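You operate a simulated robot arm through the tools that you are given. There is no shell and no other tool. Be economical: measure what you need, move in short steps, check, and stop when the job is done.

You are at the controls of a simulated robot arm. One attempt, no reset.

JOB
Set the short boat up: seat locked at mark 56, the grey rowlock locked in the empty socket.
Fine: turn both seat locks to LOCK and push the yellow knob right in.
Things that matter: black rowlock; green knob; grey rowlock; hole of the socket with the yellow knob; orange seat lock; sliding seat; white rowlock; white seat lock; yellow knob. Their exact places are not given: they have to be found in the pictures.

It is judged by the outcome, as a careful person would: the job done as asked, and still so three seconds after it is handed in. It fails if anything else is knocked over, pushed out of place, dropped, spilled or broken.

ROBOT AND FRAMES
A 6-joint arm with a two-finger parallel gripper on a trunk, on a base that drives. Base frame: it is fixed to the floor where the robot stands at the start and does not move with it; the origin is under the middle of the robot, x ahead of it, y to its left, z up. Units: mm, rad, N and s.
With the tool pointing down near the work surface it reaches from about 100 to 740 mm from the robot's upright axis, wherever it stands. Its first joint turns from -2.897 to 2.897 rad. Places, roughly: black rowlock [1000, -750, 750]; green knob [1000, -900, 800]; hole of the socket with the yellow knob [400, -800, 800]; orange seat lock [600, 0, 800]; sliding seat [700, 0, 800]; white seat lock [800, 0, 800]; yellow knob [400, -900, 800]. Payload 3.91 kg.
Tool frame: the origin (TCP) lies between the finger pads and is the grasp point; the fingertips stand 30 mm ahead of it; z points along the fingers, y is the line along which they close. The gripper opens to 110 mm. The fingers are 20 mm wide and 10 mm thick; the gripper's body (48 by 112 mm) begins 55 mm behind the TCP.
Orientation is that of the tool frame in the base frame, as a unit quaternion [x, y, z, w]. With the fingers straight down and closing along the base's y, the tool's x points along the base's -x, its y along +y and its z along -z.

CONTROLS
- The arm moves only by the tool apply_moves. Its argument "moves" is a list of rows, each a list of 3 entries, a list of its own where there are three numbers: the shift along the tool's x, y, z in mm, then the turn, a rotation vector about the tool's x, y, z in rad, then the finger opening in mm, from 0 to 110. In form: [[[tx, ty, tz], [wx, wy, wz], grip], ...]. A call has 1 to 8 rows; each row shifts and turns the commanded pose from where the row before left it, along the tool's axes as they then stand. Rows are played at 5 a second. More than 50 mm and 0.15 rad between two rows, or a gripper value outside its range, and nothing of the call is played. A pose out of reach is approached as far as the arm can. The call stops where the force on the tool passes 50 N (or 10 N more than at its start, if that is more) or the arm is blocked; 0.2 s more then pass. The fingers move at their own pace (about 45 mm/s each) and stop on an object; they squeeze with about 32 N. The grip force told is the motor's: it shows also when the fingers shut on nothing. Time passes only in rows, and 0.2 s behind the last, so rows that do not move let the fingers close. The reply holds the time, the measured pose of the TCP, the force on the tool along the base axes, the opening and the grip force, in the units named above and with some noise, with the torque about the TCP (base axes, N m) and any sound that the robot's microphone picked up, and new pictures: "views" is both (left out), scene, wrist or none.
- Cameras (640 x 400 px; columns grow to the right, rows downward): "scene" is now at [-1.7, 103.1, 1499.2]; the picture's right is [-0.65, -0.76, 0.00], its down [-0.59, 0.51, -0.63] and it looks along [0.48, -0.41, -0.78] (base axes); focal length 282 px, centre (320, 200). "wrist" rides on the gripper at [71, 22, -107] in the tool frame; the picture's right is [-0.29, 0.96, 0.00], its down [-0.76, -0.23, -0.61] and it looks along [-0.58, -0.18, 0.79] (tool axes); focal length 243 px, centre (320, 200).
- move_column(by): slides the trunk up (or, below 0, down) by that many mm; the arm and the scene camera ride with it, the base frame stays. It gives what a move gives, with no picture.
- drive_base(legs): drives the robot by 1 to 6 legs, each [ahead, left, turn to the left] in mm, mm and rad, along the robot's own axes; the way and the turn of a leg run together, so that a leg with both is an arc; at most 1500 mm and 3.142 rad a leg. The arm and the cameras ride along, it lands a little off, and it stops where it bumps. It gives what a move gives, and a new picture of the scene camera.
- pan_tilt(pan, tilt): turns the head with the scene camera to pan (to the left, within 1.501 rad either way) and tilt (down, from -0.506 to 1.204), counted from straight ahead of the robot. It gives what a move gives, and a new picture of the scene camera.
- measure_at(camera, pixels): there is no depth. For up to 12 entries [column, row, z] of the newest picture of that camera ("zoom" is the newest enlarged one), the place [x, y] in the base frame at which the ray of that pixel passes the height z, good to about 2 mm. It takes no simulated time.
- enlarge(camera, box): a new picture of the part [left, top, right, bottom] of that camera's present view, enlarged. It takes no simulated time.
- hand_in(): hands the job in; it is judged then, once.

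Work in short steps. Measure before you move; look again where a grasp or a placing could have gone wrong, and mend it. You have 80 turns and 260 pictures in all, those below and enlarged ones among them. Open the gripper and draw the arm clear of the work before you hand the job in, unless the task says otherwise; then end with one line.

The tools are called after "Request:" as a command line: name --argument value ..., lists and objects as JSON in quotes. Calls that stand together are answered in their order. apply_moves: Moves the arm, as the interface text tells. Its arguments: {"type":"object","properties":{"moves":{"type":"array"},"views":{"type":"string","enum":["both","scene","wrist","none"]}},"required":["moves"]} The other tools are called the same way: move_column (by) slides the trunk up or down; drive_base (legs) drives the base; pan_tilt (pan, tilt) turns the head that bears the scene camera; measure_at (camera, pixels) gives the place at which the rays of pixels pass given heights; enlarge (camera, box) takes an enlarged picture of a part of a camera's view; hand_in () hands the job in.

At the start:

```text
t: 0.0
eef_pos: [303.8, -255.4, 1143.1]
tool_rot: [0.0, 1.0, 0.0, -0.001]
ft_force: [-0.2, 0.3, -0.3]
wrist_torque: [-0.01, -0.04, -0.02]
finger_gap: 109.9
grasp_force: 0.0
trunk travel left (down, up): [-475.0, 115.0]
robot x, y, heading: [-1.9, -0.2, -0.001]
head pan, tilt: [-0.707, 0.892]
```

scene: 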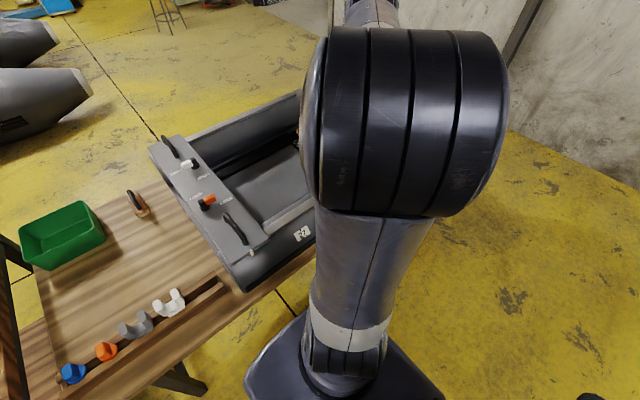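
wrist: 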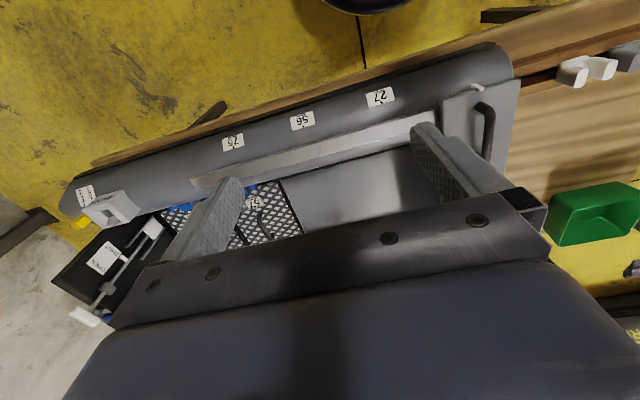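

The arm blocks part of the scene view; I turn the head to look around the boat.

Request:
pan_tilt --pan -0.2 --tilt 0.9

Request:
pan_tilt --pan -1.3 --tilt 0.9

Request:
enlarge --camera "wrist" --box '[40, 40, 560, 365]'

```text
t: 0.9
eef_pos: [304.9, -255.7, 1142.2]
tool_rot: [0.0, 1.0, 0.0, 0.0]
ft_force: [0.1, -1.4, -0.1]
wrist_torque: [0.02, -0.02, -0.02]
finger_gap: 109.9
grasp_force: 0.1
trunk travel left (down, up): [-475.0, 115.0]
robot x, y, heading: [-0.6, -0.6, 0.004]
head pan, tilt: [-0.201, 0.901]
```

scene: 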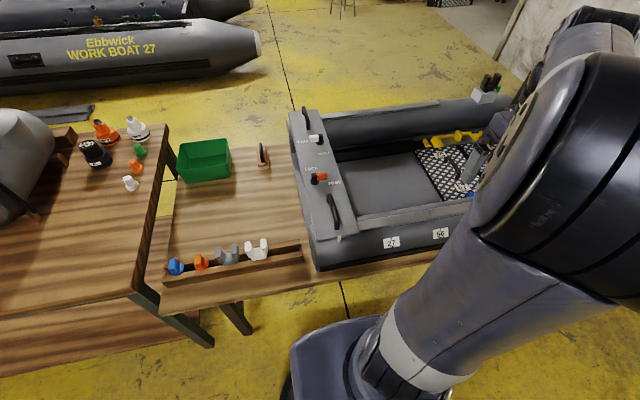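

```text
t: 2.3
eef_pos: [304.7, -255.3, 1143.6]
tool_rot: [0.0, 1.0, -0.001, 0.0]
ft_force: [-0.2, -1.1, 0.0]
wrist_torque: [0.01, 0.01, 0.01]
finger_gap: 110.1
grasp_force: 0.0
trunk travel left (down, up): [-475.0, 115.0]
robot x, y, heading: [-1.1, 2.2, 0.002]
head pan, tilt: [-1.3, 0.901]
```

scene: 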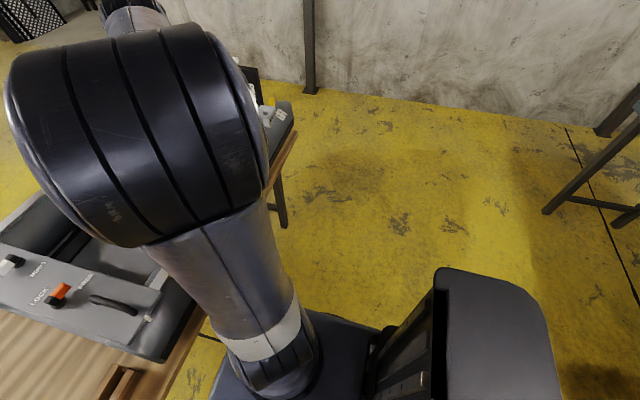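

```text
1.23 times, centred on (300, 202) of wrist
```

zoom: 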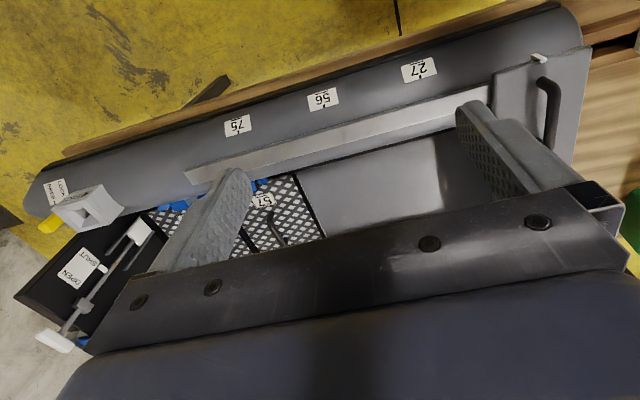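

Look at the seat and rowlock rack closely: return the head to pan -0.3.

Request:
pan_tilt --pan -0.3 --tilt 0.9

Request:
enlarge --camera "scene" --box '[200, 60, 460, 222]'

Request:
enlarge --camera "scene" --box '[100, 180, 360, 342]'

```text
t: 3.5
eef_pos: [304.9, -255.6, 1142.5]
tool_rot: [0.0, 1.0, 0.0, 0.0]
ft_force: [0.4, 0.2, 0.4]
wrist_torque: [0.0, -0.03, 0.01]
finger_gap: 109.9
grasp_force: 0.0
trunk travel left (down, up): [-475.0, 115.0]
robot x, y, heading: [1.2, 0.6, -0.001]
head pan, tilt: [-0.3, 0.901]
```

scene: 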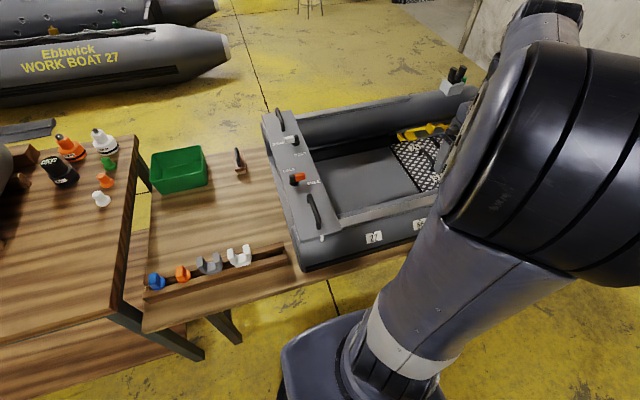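

```text
2.46 times, centred on (330, 141) of scene
```

zoom: 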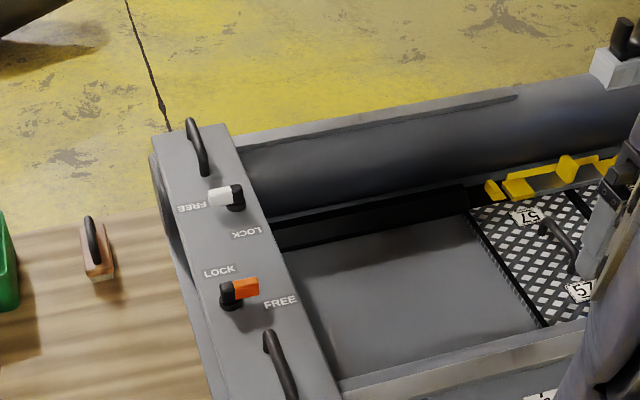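

```text
2.46 times, centred on (230, 261) of scene
```

zoom: 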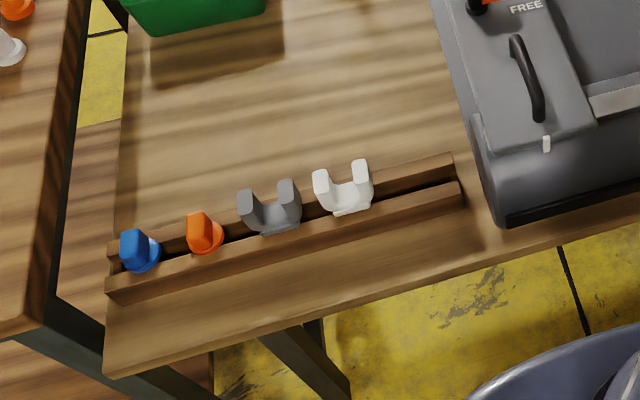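

Measure key points on the table, marks and locks.

Request:
measure_at --camera "scene" --pixels '[[293, 180, 800], [296, 141, 800], [322, 237, 800], [374, 237, 780], [420, 224, 780], [209, 265, 780], [239, 257, 780], [310, 265, 750], [146, 330, 740], [239, 170, 740], [153, 282, 750], [290, 262, 740]]'

Request:
measure_at --camera "wrist" --pixels '[[380, 97, 780], [302, 121, 780], [233, 142, 780], [478, 87, 800], [86, 195, 780], [438, 125, 800]]'

```text
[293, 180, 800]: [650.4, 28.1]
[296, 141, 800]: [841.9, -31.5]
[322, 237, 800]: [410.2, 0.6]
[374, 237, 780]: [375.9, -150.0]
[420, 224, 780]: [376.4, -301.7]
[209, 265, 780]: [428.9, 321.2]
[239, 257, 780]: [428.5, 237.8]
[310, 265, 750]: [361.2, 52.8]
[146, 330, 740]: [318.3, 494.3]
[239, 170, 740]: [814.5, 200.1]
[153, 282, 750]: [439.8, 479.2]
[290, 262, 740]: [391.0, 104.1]
```

```text
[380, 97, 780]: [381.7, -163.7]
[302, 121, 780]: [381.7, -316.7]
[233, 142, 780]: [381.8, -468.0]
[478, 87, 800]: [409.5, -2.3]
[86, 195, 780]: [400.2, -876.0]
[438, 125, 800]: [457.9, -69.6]
```

I move the gripper above the seat for a close look with the wrist camera.

Request:
apply_moves --moves '[[[-10, 45, 0], [0, 0, 0], 60], [[-10, 45, 0], [0, 0, 0], 60], [[-10, 45, 0], [0, 0, 0], 60], [[-10, 45, 0], [0, 0, 0], 60], [[-10, 45, 0], [0, 0, 0], 60], [[-10, 30, 0], [0, 0, 0], 60], [[0, 0, 0], [0, 0, 0], 60]]' --views "both"

Request:
enlarge --camera "wrist" --box '[180, 40, 440, 202]'

```text
t: 5.1
eef_pos: [364.8, 3.9, 1141.5]
tool_rot: [0.001, 1.0, 0.0, 0.0]
ft_force: [0.6, -0.4, -0.4]
wrist_torque: [-0.01, 0.0, 0.01]
finger_gap: 60.2
grasp_force: 0.0
trunk travel left (down, up): [-475.0, 115.0]
robot x, y, heading: [-0.4, -0.2, 0.004]
head pan, tilt: [-0.3, 0.901]
```

scene: 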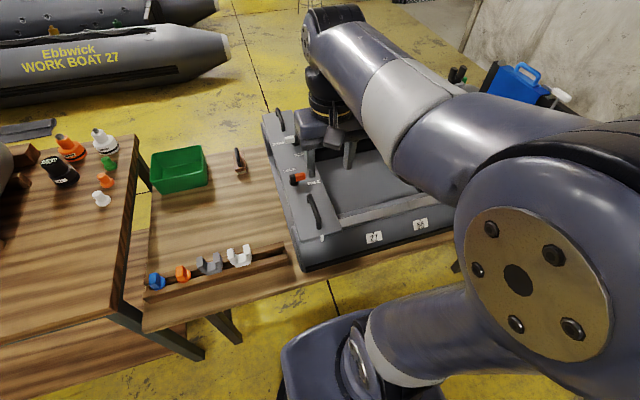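
wrist: 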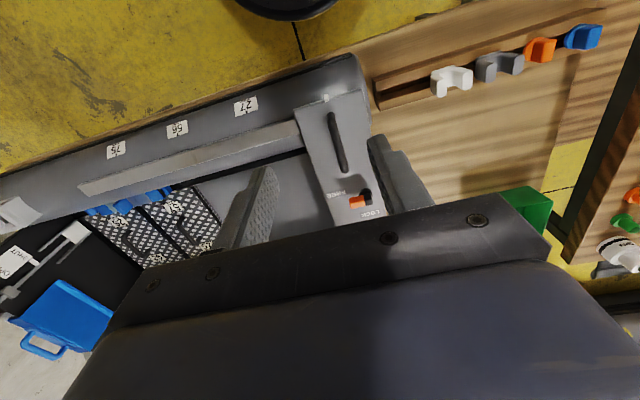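

```text
2.46 times, centred on (310, 121) of wrist
```

zoom: 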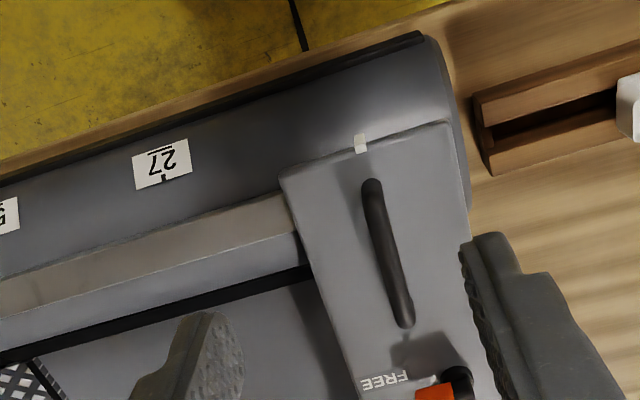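

Triangulate handle, pointer and marks from both cameras.

Request:
measure_at --camera "zoom" --pixels '[[372, 185, 800], [405, 325, 800], [360, 136, 800], [360, 150, 800], [372, 185, 830], [405, 325, 830], [164, 180, 770], [164, 180, 790], [360, 143, 780], [280, 178, 800], [445, 122, 800], [470, 395, 800]]'

Request:
enlarge --camera "scene" --box '[240, 90, 440, 290]'

```text
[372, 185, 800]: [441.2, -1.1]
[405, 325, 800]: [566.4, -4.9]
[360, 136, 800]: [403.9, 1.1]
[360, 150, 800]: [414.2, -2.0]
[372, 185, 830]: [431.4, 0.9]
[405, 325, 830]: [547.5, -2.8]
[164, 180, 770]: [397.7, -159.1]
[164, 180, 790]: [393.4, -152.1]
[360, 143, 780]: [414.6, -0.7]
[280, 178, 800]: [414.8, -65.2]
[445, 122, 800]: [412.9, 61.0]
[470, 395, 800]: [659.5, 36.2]
```

```text
2.00 times, centred on (340, 190) of scene
```

zoom: 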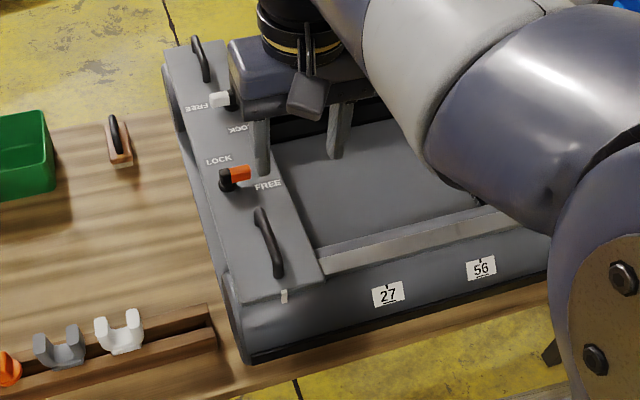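

Cross-measure the same points from the scene zoom.

Request:
measure_at --camera "zoom" --pixels '[[284, 290, 800], [284, 301, 790], [386, 285, 780], [386, 285, 790], [479, 258, 780], [479, 258, 790], [278, 274, 800], [259, 208, 830], [278, 258, 830], [248, 173, 830], [228, 178, 830], [222, 97, 830]]'

```text
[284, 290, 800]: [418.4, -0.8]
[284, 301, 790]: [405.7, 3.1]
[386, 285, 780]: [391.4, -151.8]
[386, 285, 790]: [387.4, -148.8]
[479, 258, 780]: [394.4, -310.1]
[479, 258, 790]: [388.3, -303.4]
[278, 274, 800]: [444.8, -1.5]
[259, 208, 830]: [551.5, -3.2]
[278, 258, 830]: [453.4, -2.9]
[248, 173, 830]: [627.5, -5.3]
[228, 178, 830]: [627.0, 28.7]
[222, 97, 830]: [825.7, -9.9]
```

Move above the near handle (x≈497, y≈-2), down to z≈900.

Request:
apply_moves --moves '[[[-26, -1, 45], [0, 0, 0], 60], [[-26, -1, 45], [0, 0, 0], 60], [[-26, -1, 45], [0, 0, 0], 60], [[-26, -1, 45], [0, 0, 0], 60], [[-28, -1, 45], [0, 0, 0], 60], [[0, 0, 15], [0, 0, 0], 60], [[0, 0, 0], [0, 0, 0], 60]]' --views "both"

Request:
enlarge --camera "scene" --box '[240, 90, 440, 290]'

```text
refused: row 1 steps farther than a row can; nothing moved
```

```text
2.00 times, centred on (340, 190) of scene
```

zoom: 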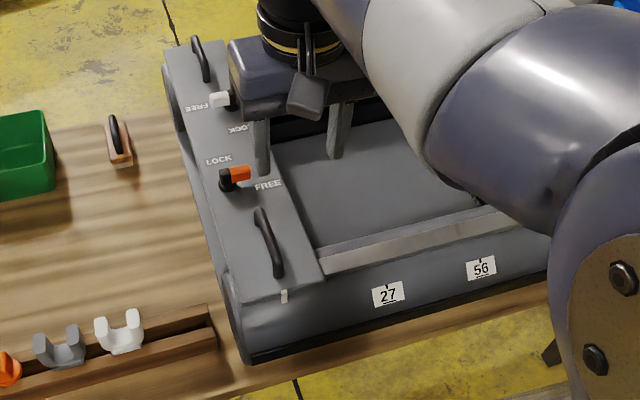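

Steps were too long; use shorter ones.

Request:
apply_moves --moves '[[[-22, -1, 40], [0, 0, 0], 60], [[-22, -1, 40], [0, 0, 0], 60], [[-22, -1, 40], [0, 0, 0], 60], [[-22, -1, 40], [0, 0, 0], 60], [[-22, -1, 40], [0, 0, 0], 60], [[-22, -1, 40], [0, 0, 0], 60], [[0, 0, 0], [0, 0, 0], 60]]' --views "both"

Request:
enlarge --camera "scene" --box '[240, 90, 440, 290]'

```text
t: 6.7
eef_pos: [498.0, -4.6, 903.1]
tool_rot: [0.0, 1.0, -0.001, 0.0]
ft_force: [-0.2, -0.1, -0.6]
wrist_torque: [-0.02, -0.02, -0.01]
finger_gap: 60.1
grasp_force: 0.1
trunk travel left (down, up): [-475.0, 115.0]
robot x, y, heading: [-3.3, 1.9, 0.002]
head pan, tilt: [-0.3, 0.901]
```

scene: 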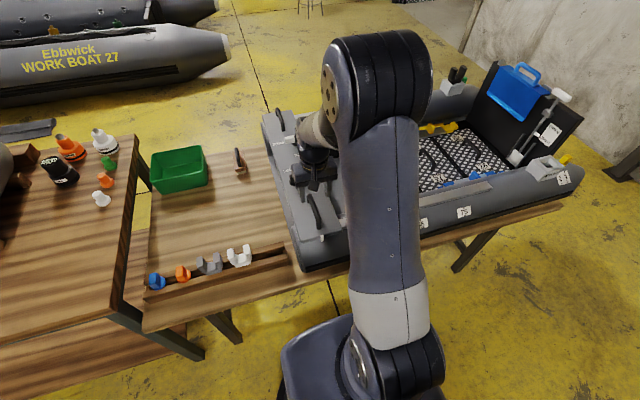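
wrist: 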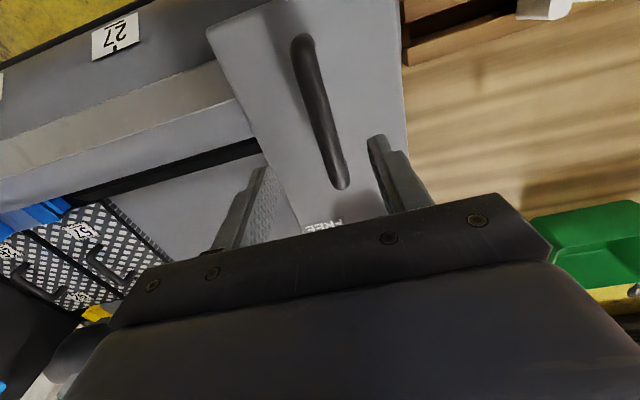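

```text
2.00 times, centred on (340, 190) of scene
```

zoom: 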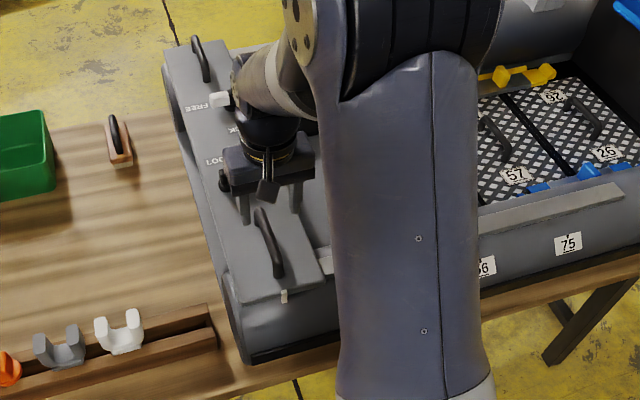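

Handle in the wrist view runs from (302,40) to (342,185); measure it.

Request:
measure_at --camera "wrist" --pixels '[[302, 42, 830], [342, 185, 800], [322, 120, 830], [322, 120, 840], [312, 120, 830], [333, 120, 830], [335, 160, 830]]'

```text
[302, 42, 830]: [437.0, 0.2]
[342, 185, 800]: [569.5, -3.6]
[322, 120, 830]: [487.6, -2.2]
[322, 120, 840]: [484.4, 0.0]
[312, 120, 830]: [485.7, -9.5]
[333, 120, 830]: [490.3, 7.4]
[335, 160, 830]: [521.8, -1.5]
```

Descend over the handle, y corrected +3 mm, to TCP z≈838.

Request:
apply_moves --moves '[[[0, 3, 30], [0, 0, 0], 60], [[0, 0, 25], [0, 0, 0], 60], [[0, 0, 10], [0, 0, 0], 60], [[0, 0, 0], [0, 0, 60], 60]]' --views "wrist"

```text
refused: 60 is not a number from -6.98132 to 6.98132
```

Fix the typo.

Request:
apply_moves --moves '[[[0, 3, 30], [0, 0, 0], 60], [[0, 0, 25], [0, 0, 0], 60], [[0, 0, 10], [0, 0, 0], 60], [[0, 0, 0], [0, 0, 0], 60]]' --views "both"

Request:
enlarge --camera "scene" --box '[250, 110, 410, 270]'

```text
t: 7.7
eef_pos: [496.4, -4.6, 836.0]
tool_rot: [-0.001, 1.0, 0.0, -0.001]
ft_force: [0.1, 0.9, 0.3]
wrist_torque: [-0.01, 0.0, 0.03]
finger_gap: 60.1
grasp_force: 0.1
trunk travel left (down, up): [-475.0, 115.0]
robot x, y, heading: [1.1, -1.3, 0.001]
head pan, tilt: [-0.3, 0.901]
```

scene: 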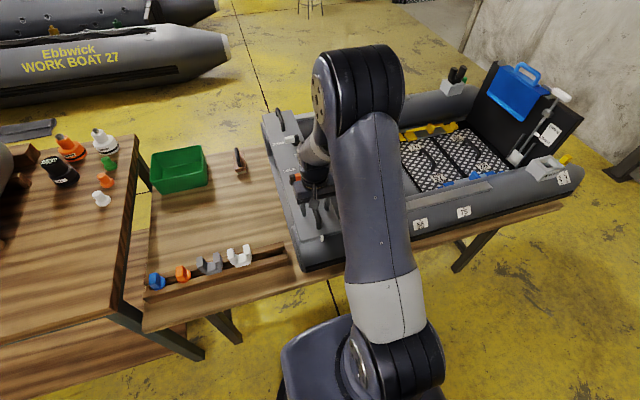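
wrist: 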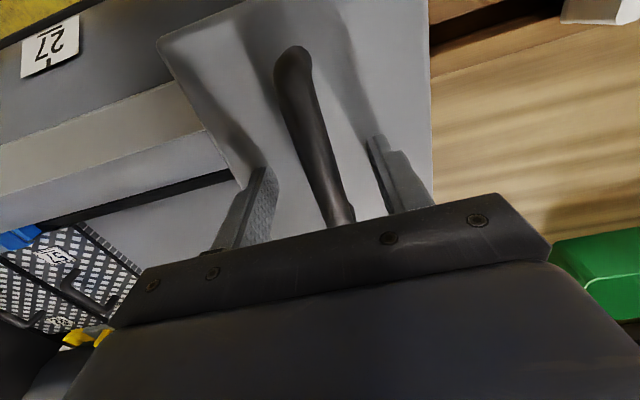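

```text
2.50 times, centred on (330, 190) of scene
```

zoom: 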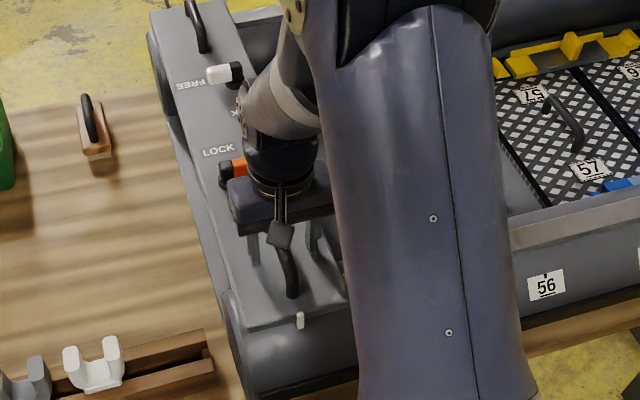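

Handle is between the fingers; close on it.

Request:
apply_moves --moves '[[[0, 0, 0], [0, 0, 0], 30], [[0, 0, 0], [0, 0, 0], 4], [[0, 0, 0], [0, 0, 0], 4], [[0, 0, 0], [0, 0, 0], 4], [[0, 0, 0], [0, 0, 0], 4]]' --views "wrist"

```text
t: 8.9
eef_pos: [496.1, -4.9, 835.4]
tool_rot: [-0.001, 1.0, 0.0, -0.001]
ft_force: [-0.4, 2.8, -1.6]
wrist_torque: [-0.03, -0.05, 0.2]
finger_gap: 15.4
grasp_force: 45.1
trunk travel left (down, up): [-475.0, 115.0]
robot x, y, heading: [-1.6, -1.1, 0.0]
head pan, tilt: [-0.3, 0.901]
```

wrist: 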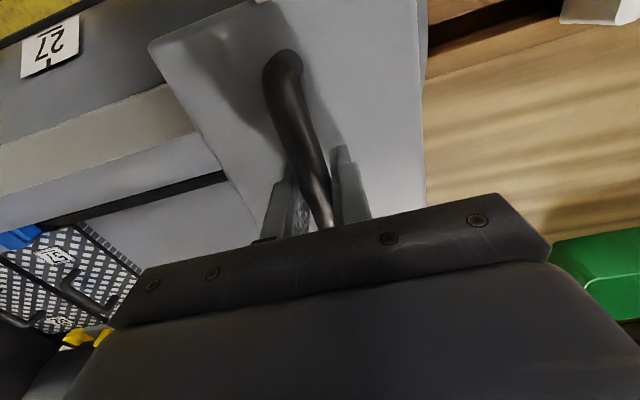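

Held (gap 15). Drag gently along -y, 40 mm first, to see that it slides.

Request:
apply_moves --moves '[[[0, -8, 0], [0, 0, 0], 4], [[0, -12, 0], [0, 0, 0], 4], [[0, -12, 0], [0, 0, 0], 4], [[0, -12, 0], [0, 0, 0], 4], [[0, 0, 0], [0, 0, 0], 4]]' --views "both"

```text
t: 10.1
eef_pos: [496.1, -47.8, 836.2]
tool_rot: [0.0, 1.0, 0.0, -0.001]
ft_force: [-1.3, -1.4, -11.3]
wrist_torque: [-0.04, -0.79, 0.2]
finger_gap: 15.6
grasp_force: 45.2
trunk travel left (down, up): [-475.0, 115.0]
robot x, y, heading: [-1.0, -5.9, -0.001]
head pan, tilt: [-0.3, 0.901]
```

scene: 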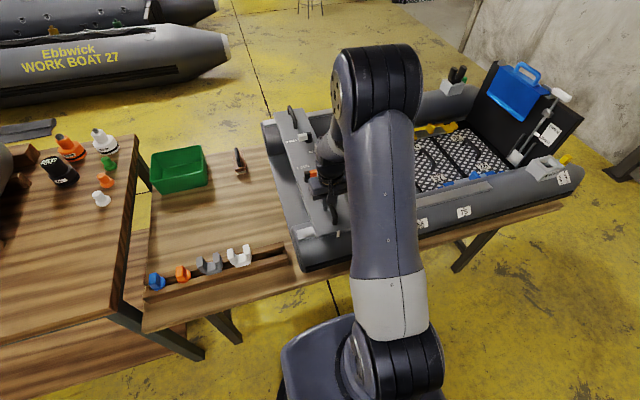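
wrist: 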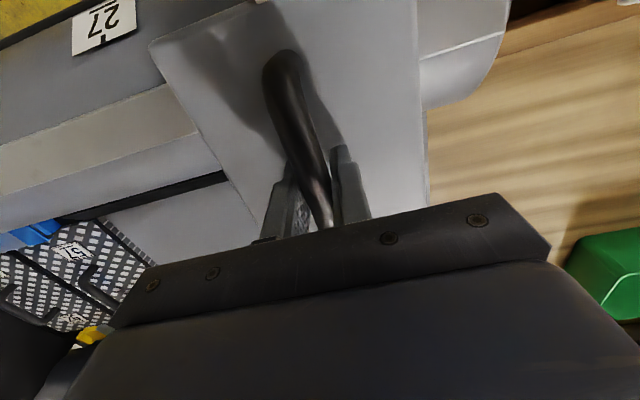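

It slides freely. Continue by ~225 mm.

Request:
apply_moves --moves '[[[0, -28, 0], [0, 0, 0], 4], [[0, -28, 0], [0, 0, 0], 4], [[0, -28, 0], [0, 0, 0], 4], [[0, -28, 0], [0, 0, 0], 4], [[0, -28, 0], [0, 0, 0], 4], [[0, -28, 0], [0, 0, 0], 4], [[0, -28, 0], [0, 0, 0], 4], [[0, -20, 0], [0, 0, 0], 4]]' --views "both"

Request:
enlarge --camera "wrist" --box '[0, 0, 320, 200]'

Request:
enlarge --camera "scene" --box '[330, 140, 490, 240]'

```text
t: 11.9
eef_pos: [497.5, -264.8, 836.8]
tool_rot: [0.001, 1.0, 0.0, 0.0]
ft_force: [8.3, -1.7, -1.4]
wrist_torque: [0.14, 0.57, 0.09]
finger_gap: 15.8
grasp_force: 45.1
trunk travel left (down, up): [-475.0, 115.0]
robot x, y, heading: [-0.2, 2.2, 0.002]
head pan, tilt: [-0.3, 0.901]
```

scene: 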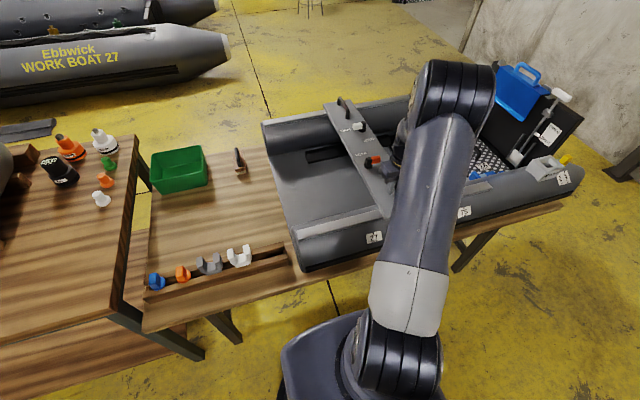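
wrist: 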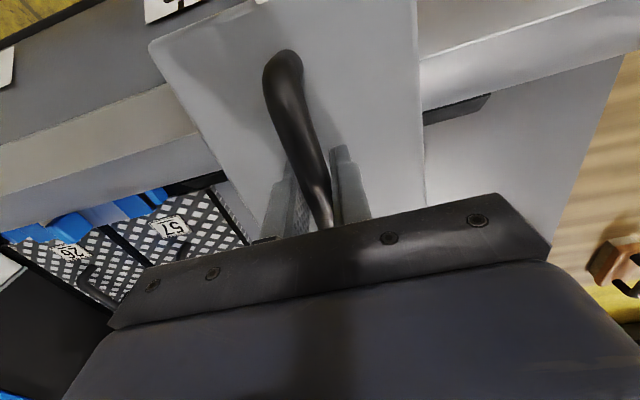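

```text
2.00 times, centred on (160, 100) of wrist
```

zoom: 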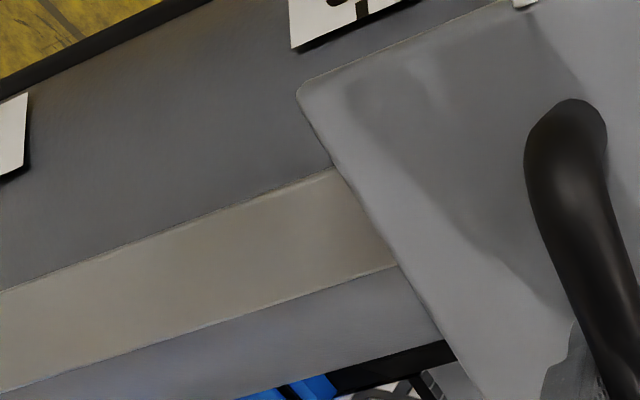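

```text
4.00 times, centred on (410, 190) of scene
```

zoom: 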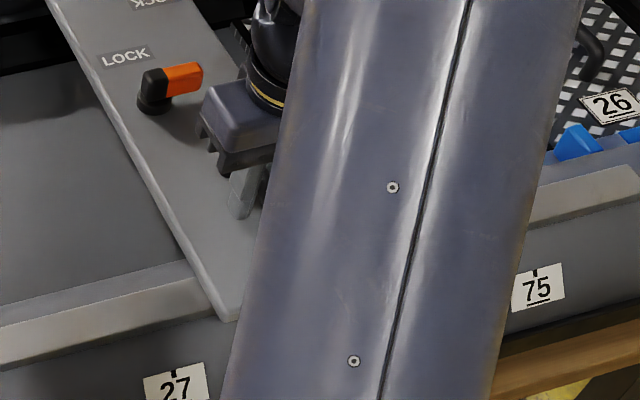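

Move another 40 mm, then open, and rise to look at pointer and mark.

Request:
apply_moves --moves '[[[0, -14, 0], [0, 0, 0], 4], [[0, -14, 0], [0, 0, 0], 4], [[0, -12, 0], [0, 0, 0], 4], [[0, 0, 0], [0, 0, 0], 4], [[0, 0, 0], [0, 0, 0], 4]]' --views "wrist"

Request:
enlarge --camera "wrist" --box '[180, 0, 340, 100]'

Request:
apply_moves --moves '[[[0, 0, 0], [0, 0, 0], 30], [[0, 0, 0], [0, 0, 0], 50], [[0, 0, 0], [0, 0, 0], 50], [[0, 0, -40], [0, 0, 0], 50], [[0, 0, -45], [0, 0, 0], 50], [[40, 0, -25], [0, 0, 0], 50], [[40, 0, -20], [0, 0, 0], 50], [[0, 0, 0], [0, 0, 0], 50]]' --views "both"

Request:
enlarge --camera "wrist" --box '[180, 80, 340, 180]'

```text
t: 13.1
eef_pos: [497.0, -303.8, 836.4]
tool_rot: [0.0, 1.0, 0.0, 0.001]
ft_force: [15.5, -1.2, 3.8]
wrist_torque: [-0.02, 0.5, 0.22]
finger_gap: 15.7
grasp_force: 45.1
trunk travel left (down, up): [-475.0, 115.0]
robot x, y, heading: [-0.1, -2.3, 0.0]
head pan, tilt: [-0.3, 0.901]
```

wrist: 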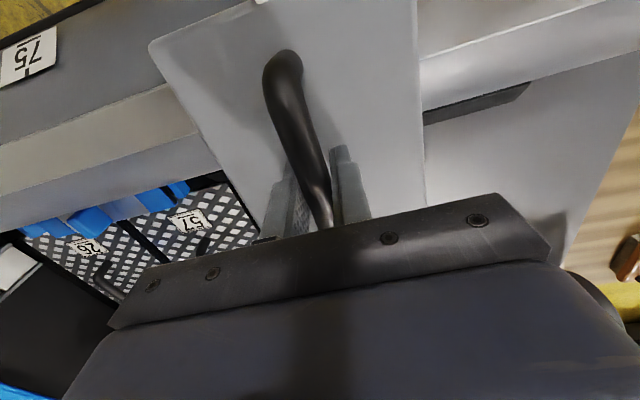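

```text
4.00 times, centred on (260, 50) of wrist
```

zoom: 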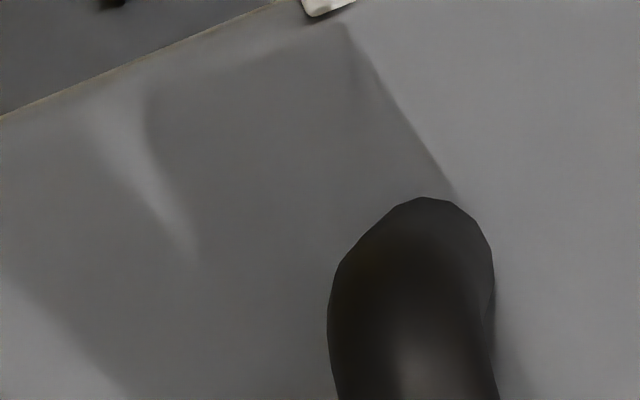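

```text
t: 14.9
eef_pos: [417.6, -299.2, 965.3]
tool_rot: [0.001, 1.0, 0.0, 0.001]
ft_force: [-0.6, 0.2, -0.5]
wrist_torque: [0.03, 0.01, 0.0]
finger_gap: 50.0
grasp_force: 0.0
trunk travel left (down, up): [-475.0, 115.0]
robot x, y, heading: [-0.0, 0.9, -0.001]
head pan, tilt: [-0.3, 0.901]
```

scene: 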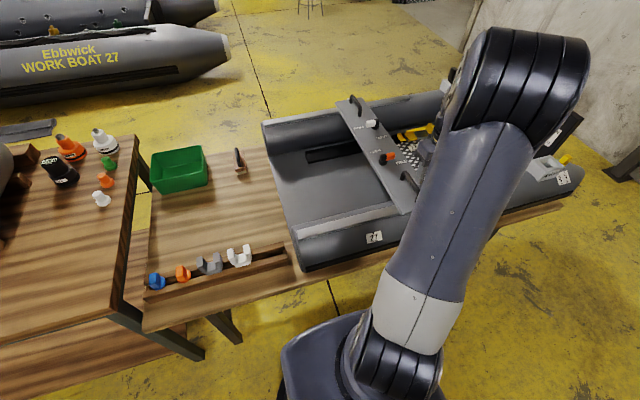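
wrist: 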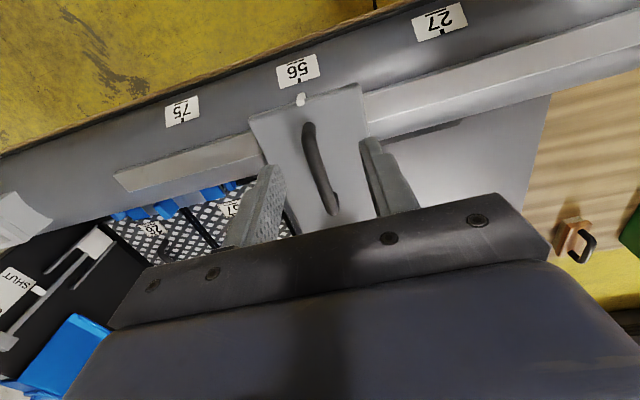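

```text
4.00 times, centred on (260, 130) of wrist
```

zoom: 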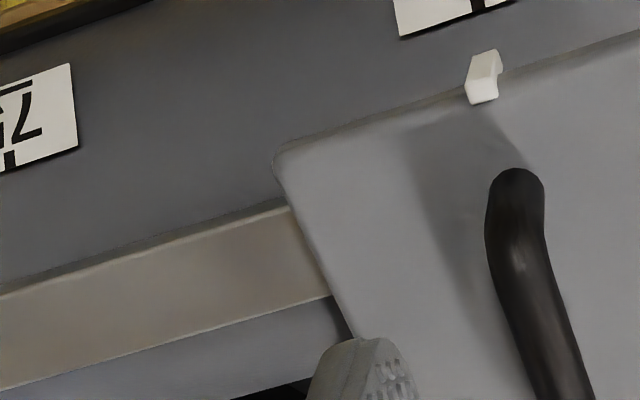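

Zoom on the pointer and the 56 tick.

Request:
enlarge --camera "wrist" --box '[260, 45, 340, 125]'

Request:
measure_at --camera "wrist" --pixels '[[298, 82, 780], [298, 82, 785], [301, 98, 800], [301, 98, 795], [183, 124, 780], [443, 33, 780]]'

```text
5.00 times, centred on (300, 85) of wrist
```

zoom: 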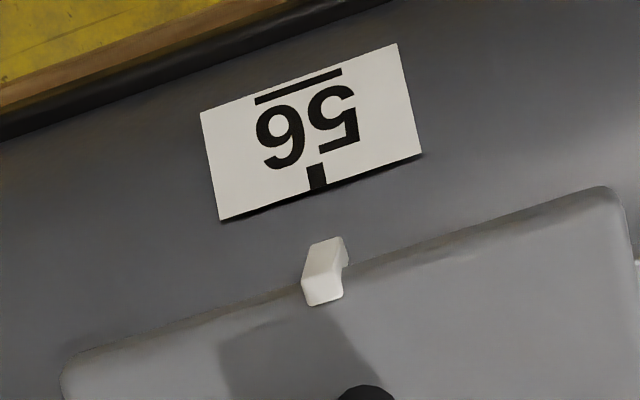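

```text
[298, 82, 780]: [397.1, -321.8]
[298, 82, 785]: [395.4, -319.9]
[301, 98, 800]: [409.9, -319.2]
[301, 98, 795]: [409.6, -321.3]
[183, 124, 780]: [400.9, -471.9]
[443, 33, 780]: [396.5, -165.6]
```

Seat pointer lines up with 56 (tick at zoom (318,188), pointer front (327,240), along the label's slant). Next: locks. Check where base stands against the table and look around with arm away from view.

Request:
pan_tilt --pan 0.0 --tilt 1.1

Request:
measure_at --camera "scene" --pixels '[[320, 200, 740]]'

```text
t: 15.7
eef_pos: [416.6, -299.8, 965.9]
tool_rot: [0.0, 1.0, 0.001, -0.001]
ft_force: [0.6, 1.1, 0.1]
wrist_torque: [0.02, -0.01, 0.03]
finger_gap: 50.1
grasp_force: 0.0
trunk travel left (down, up): [-475.0, 115.0]
robot x, y, heading: [-2.1, 1.5, 0.001]
head pan, tilt: [0.0, 1.1]
```

scene: 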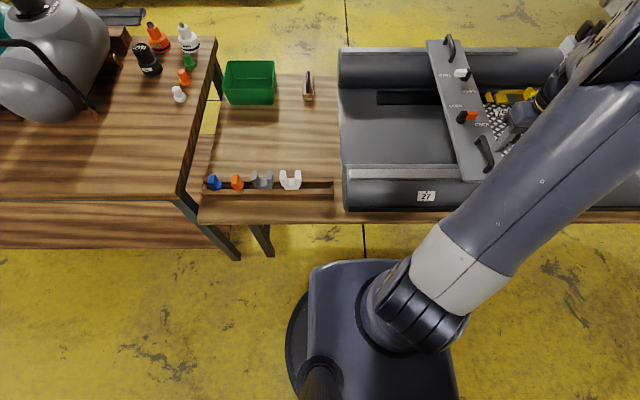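

```text
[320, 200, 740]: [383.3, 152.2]
```

Request:
measure_at --camera "scene" --pixels '[[355, 262, 900], [355, 262, 600], [310, 275, 900], [400, 315, 950], [300, 330, 300], [230, 222, 740], [400, 222, 740], [425, 75, 740]]'

Request:
enlarge --camera "scene" --box '[400, 20, 560, 190]'

```text
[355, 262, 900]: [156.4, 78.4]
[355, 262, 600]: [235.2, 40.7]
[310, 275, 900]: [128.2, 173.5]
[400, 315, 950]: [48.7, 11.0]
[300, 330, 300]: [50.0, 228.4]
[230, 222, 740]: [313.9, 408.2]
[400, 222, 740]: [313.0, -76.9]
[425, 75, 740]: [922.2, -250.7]
```

```text
2.35 times, centred on (480, 105) of scene
```

zoom: 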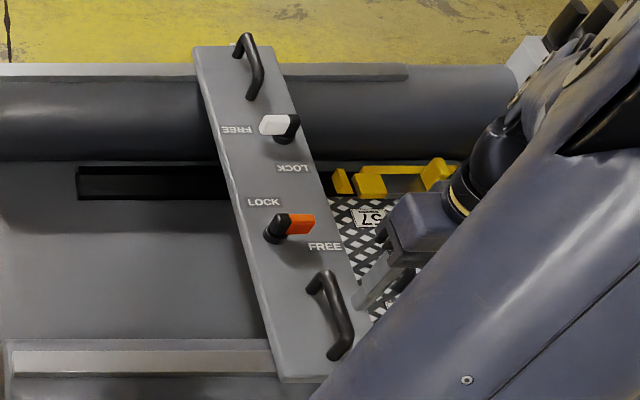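

Lift the arm, then drive ahead ~105 mm and right 300 mm so both locks are in reach.

Request:
apply_moves --moves '[[[0, 20, -40], [0, 0, 0], 60], [[0, 25, -40], [0, 0, 0], 60], [[0, 30, -30], [0, 0, 0], 60], [[0, 40, 0], [0, 0, 0], 60], [[0, 40, 0], [0, 0, 0], 60]]' --views "none"

Request:
drive_base --legs '[[0, -300, 0], [105, 0, 0]]'

```text
t: 16.9
eef_pos: [416.5, -146.9, 1076.0]
tool_rot: [0.001, 1.0, 0.0, 0.001]
ft_force: [0.2, -0.3, 0.1]
wrist_torque: [-0.03, 0.05, 0.0]
finger_gap: 59.8
grasp_force: 0.0
trunk travel left (down, up): [-475.0, 115.0]
robot x, y, heading: [-1.6, -1.6, 0.001]
head pan, tilt: [0.0, 1.1]
```

```text
t: 19.8
eef_pos: [522.8, -449.7, 1076.1]
tool_rot: [0.0, 1.0, 0.0, 0.001]
ft_force: [0.9, -0.5, 0.0]
wrist_torque: [-0.01, 0.0, -0.03]
finger_gap: 60.2
grasp_force: 0.1
trunk travel left (down, up): [-475.0, 115.0]
robot x, y, heading: [103.3, -304.4, 0.003]
head pan, tilt: [0.0, 1.1]
```

scene: 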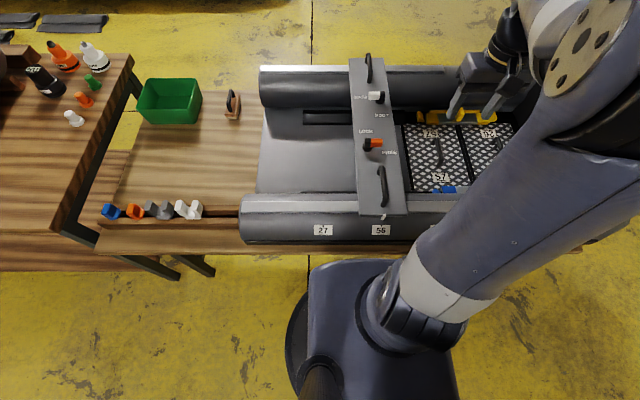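

Great view: pointer above 56. Zoom on the pointer and on the locks.

Request:
enlarge --camera "scene" --box '[340, 180, 420, 240]'

Request:
enlarge --camera "scene" --box '[330, 50, 430, 220]'

```text
6.67 times, centred on (380, 210) of scene
```

zoom: 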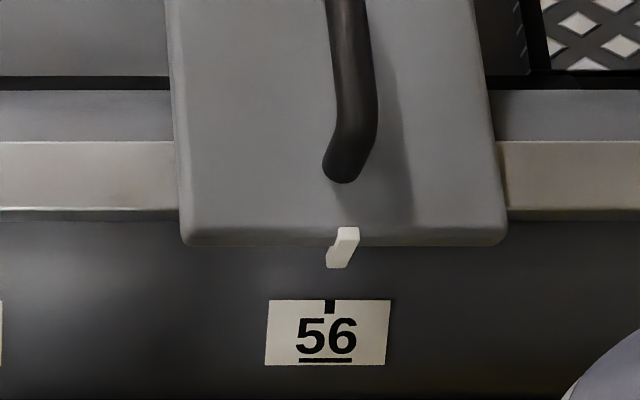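

```text
2.35 times, centred on (380, 135) of scene
```

zoom: 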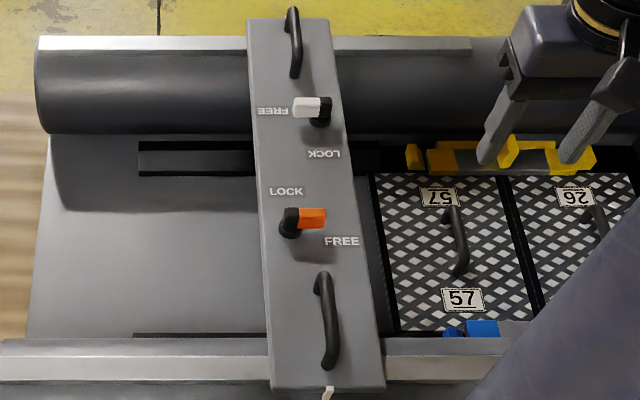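

Measure tick and pointer in the scene view.

Request:
measure_at --camera "scene" --pixels '[[381.5, 225.9, 775], [381.5, 225.9, 780], [381.5, 225.9, 785], [382.5, 220.2, 785], [382.5, 220.2, 790], [384, 214.2, 800], [384, 214.2, 805]]'

Request:
measure_at --camera "zoom" --pixels '[[290, 222, 840], [320, 216, 840], [320, 110, 840], [298, 106, 840], [290, 232, 800], [320, 124, 800], [250, 22, 800], [323, 390, 800]]'

```text
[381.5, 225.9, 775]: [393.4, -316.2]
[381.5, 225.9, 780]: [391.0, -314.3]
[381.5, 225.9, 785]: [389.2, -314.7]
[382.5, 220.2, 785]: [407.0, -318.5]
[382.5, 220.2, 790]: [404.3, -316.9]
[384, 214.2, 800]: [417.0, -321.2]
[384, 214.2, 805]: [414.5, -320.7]
```

```text
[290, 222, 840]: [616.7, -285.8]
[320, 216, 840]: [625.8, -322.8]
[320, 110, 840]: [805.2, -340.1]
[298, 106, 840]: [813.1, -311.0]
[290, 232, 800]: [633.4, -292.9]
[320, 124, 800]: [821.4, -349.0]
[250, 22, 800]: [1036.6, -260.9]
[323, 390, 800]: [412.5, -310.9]
```

Views differ by ~2 mm on the alignment; get a view square-on along x by placing the wrist camera in the plane y≈-317 (tool yawed 0.3 rad).

Request:
apply_moves --moves '[[[32, 22, 28], [0, 0, 0], 60], [[32, 22, 28], [0, 0, 0], 60], [[32, 22, 28], [0, 0, 0], 60], [[32, 22, 28], [0, 0, 0], 60], [[32, 22, 28], [0, 0, 0], 60], [[32, 22, 28], [0, 0, 0], 60], [[0, 0, 0], [0, 0, -0.15], 60], [[0, 0, 0], [0, 0, -0.15], 60]]' --views "wrist"

```text
t: 21.6
eef_pos: [331.0, -319.1, 907.5]
tool_rot: [-0.151, 0.989, 0.0, 0.0]
ft_force: [-0.1, 1.2, -1.1]
wrist_torque: [0.01, 0.03, 0.03]
finger_gap: 59.9
grasp_force: 0.0
trunk travel left (down, up): [-475.0, 115.0]
robot x, y, heading: [103.9, -300.4, -0.001]
head pan, tilt: [0.0, 1.1]
```

wrist: 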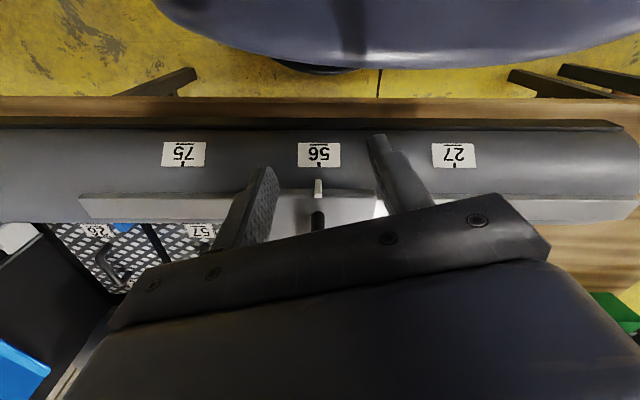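

Request:
enlarge --camera "wrist" --box '[280, 135, 360, 215]'

```text
5.00 times, centred on (320, 175) of wrist
```

zoom: 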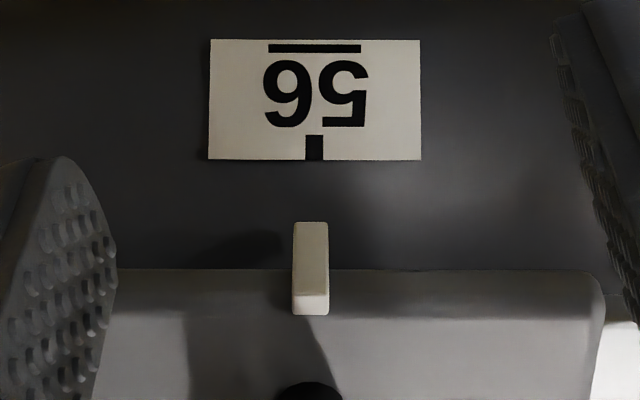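

Alignment within ~1 mm (tick at x=314, pointer x=311 in zoom, 5 px/mm). Now move over the orange lock to look at it.

Request:
apply_moves --moves '[[[-40, -9, -7.5], [0, 0, 0], 60], [[-40, -9, -7.5], [0, 0, 0], 60], [[-40, -9, -7.5], [0, 0, 0], 60], [[-40, -9, -7.5], [0, 0, 0], 60], [[-40, -9, -7.5], [0, 0, 0], 60], [[-40, -9, -7.5], [0, 0, 0], 60], [[0, 0, 0], [0, 0, 0], 60]]' --views "both"

Request:
enlarge --camera "wrist" --box '[240, 100, 400, 220]'

Request:
enlarge --camera "scene" --box '[340, 60, 420, 170]'

```text
t: 23.2
eef_pos: [576.4, -299.8, 953.6]
tool_rot: [-0.149, 0.989, -0.001, 0.001]
ft_force: [0.4, 0.6, 0.0]
wrist_torque: [-0.01, 0.02, 0.03]
finger_gap: 60.1
grasp_force: 0.1
trunk travel left (down, up): [-475.0, 115.0]
robot x, y, heading: [104.4, -305.1, 0.0]
head pan, tilt: [0.0, 1.1]
```

scene: 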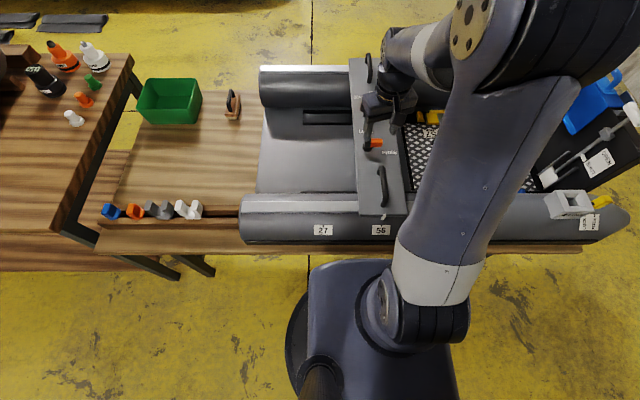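
wrist: 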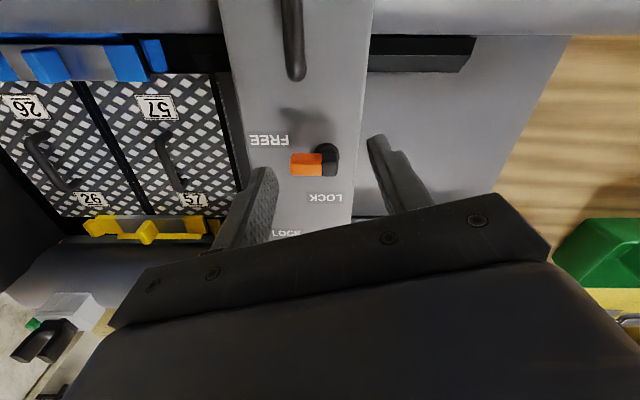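

```text
3.33 times, centred on (320, 160) of wrist
```

zoom: 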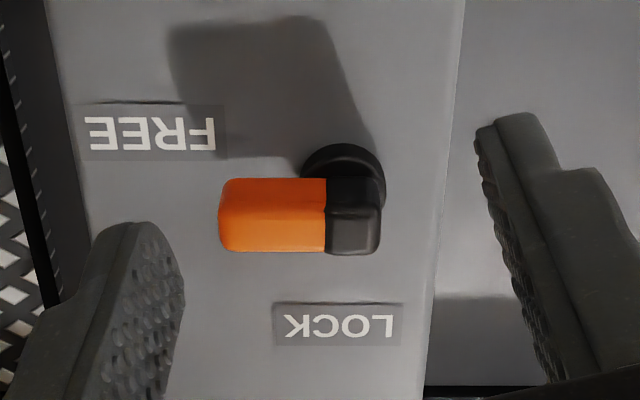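

```text
3.64 times, centred on (380, 115) of scene
```

zoom: 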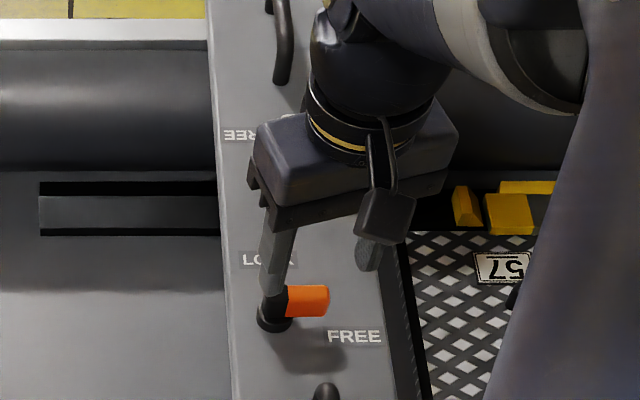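

Triangulate lever: measure same points in both cameras at several heights.

Request:
measure_at --camera "wrist" --pixels '[[290, 169.6, 830], [290, 169.6, 845], [338, 169, 830], [338, 169, 845], [326.9, 152.5, 800], [322, 163, 830], [322, 163, 840], [322, 175, 830], [322, 175, 840]]'

Request:
measure_at --camera "zoom" --pixels '[[329, 288, 830], [329, 288, 845], [287, 290, 830], [287, 290, 845], [275, 318, 800], [287, 316, 820], [287, 316, 810], [275, 290, 830]]'

```text
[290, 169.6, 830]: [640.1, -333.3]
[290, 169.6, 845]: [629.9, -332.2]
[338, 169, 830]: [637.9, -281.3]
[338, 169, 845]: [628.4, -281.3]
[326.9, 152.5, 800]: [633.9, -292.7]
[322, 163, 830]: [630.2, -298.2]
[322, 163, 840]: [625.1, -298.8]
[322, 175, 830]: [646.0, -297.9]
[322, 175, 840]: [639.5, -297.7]
```

```text
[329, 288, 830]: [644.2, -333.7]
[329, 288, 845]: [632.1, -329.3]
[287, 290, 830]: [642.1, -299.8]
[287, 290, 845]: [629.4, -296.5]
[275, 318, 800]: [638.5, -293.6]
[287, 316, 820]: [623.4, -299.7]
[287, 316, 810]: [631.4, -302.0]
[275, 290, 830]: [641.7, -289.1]
```

Lock axis ≈ (636,-292), lever along -y, top z≈835. Turn the tool so the fingers close along x (yaw -90°).

Request:
apply_moves --moves '[[[0, 0, 0], [0, 0, 0.149], 60], [[0, 0, 0], [0, 0, 0.149], 60], [[0, 0, 0], [0, 0, 0.149], 60], [[0, 0, 0], [0, 0, 0.149], 60], [[0, 0, 0], [0, 0, 0.149], 60], [[0, 0, 0], [0, 0, 0.149], 60], [[0, 0, 0], [0, 0, 0.149], 60], [[0, 0, 0], [0, 0, 0.149], 60]]' --views "none"

Request:
apply_moves --moves '[[[0, 0, 0], [0, 0, 0.14], 50], [[0, 0, 0], [0, 0, 0.14], 50], [[0, 0, 0], [0, 0, 0.14], 50], [[0, 0, 0], [0, 0, 0.14], 50], [[0, 0, 0], [0, 0, 0.119], 50], [[8, 30, 20], [0, 0, 0], 50], [[0, 30, 20], [0, 0, 0], 50], [[0, 0, 0], [0, 0, 0], 50]]' --views "both"

```text
t: 25.0
eef_pos: [577.1, -298.9, 952.2]
tool_rot: [0.433, 0.901, -0.001, 0.0]
ft_force: [-1.3, -0.2, 0.1]
wrist_torque: [0.02, 0.0, 0.03]
finger_gap: 60.0
grasp_force: 0.0
trunk travel left (down, up): [-475.0, 115.0]
robot x, y, heading: [107.7, -305.4, 0.001]
head pan, tilt: [0.0, 1.1]
```

```text
t: 26.8
eef_pos: [636.6, -291.6, 913.2]
tool_rot: [0.707, 0.707, 0.0, 0.0]
ft_force: [-0.7, 0.1, -0.2]
wrist_torque: [0.02, 0.01, 0.0]
finger_gap: 50.3
grasp_force: 0.1
trunk travel left (down, up): [-475.0, 115.0]
robot x, y, heading: [106.8, -303.0, 0.0]
head pan, tilt: [0.0, 1.1]
```

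scene: 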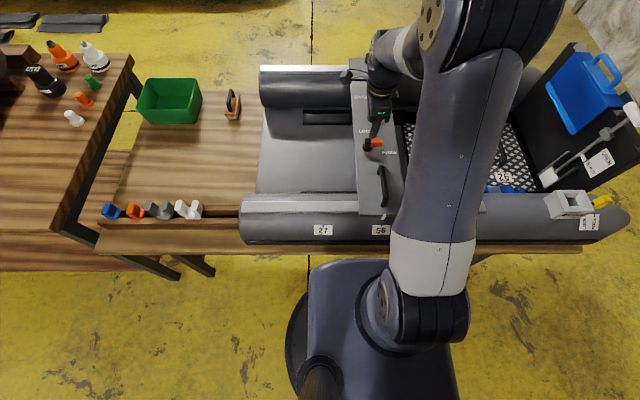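
wrist: 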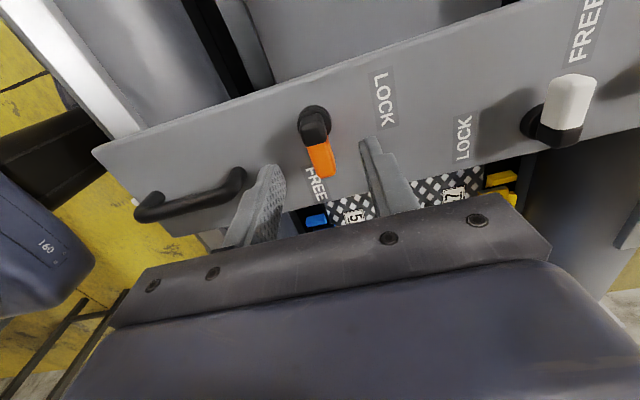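

The lever is between the fingers; check its centre from this view.

Request:
measure_at --camera "wrist" --pixels '[[301, 120, 833], [329, 120, 833], [309, 160, 833], [334, 160, 833], [335, 177, 833], [314, 110, 803], [575, 80, 833], [560, 135, 833], [540, 122, 803]]'

Request:
enlarge --camera "wrist" --box '[260, 80, 400, 200]'

```text
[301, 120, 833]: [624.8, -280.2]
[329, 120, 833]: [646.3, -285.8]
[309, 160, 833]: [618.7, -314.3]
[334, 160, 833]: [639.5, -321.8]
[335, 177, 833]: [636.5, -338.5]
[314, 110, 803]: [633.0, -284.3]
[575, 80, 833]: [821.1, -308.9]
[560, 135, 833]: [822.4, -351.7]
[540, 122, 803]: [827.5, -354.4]
```

```text
3.33 times, centred on (330, 140) of wrist
```

zoom: 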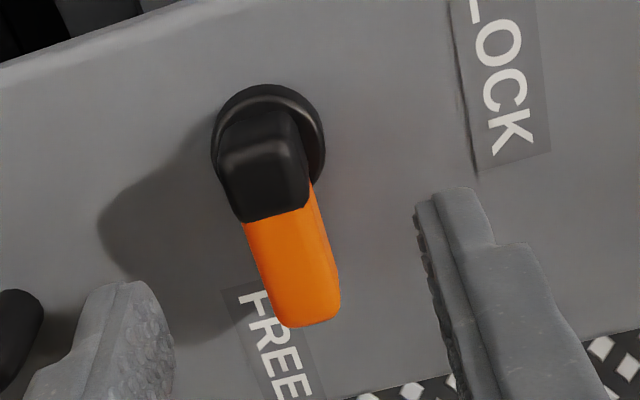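

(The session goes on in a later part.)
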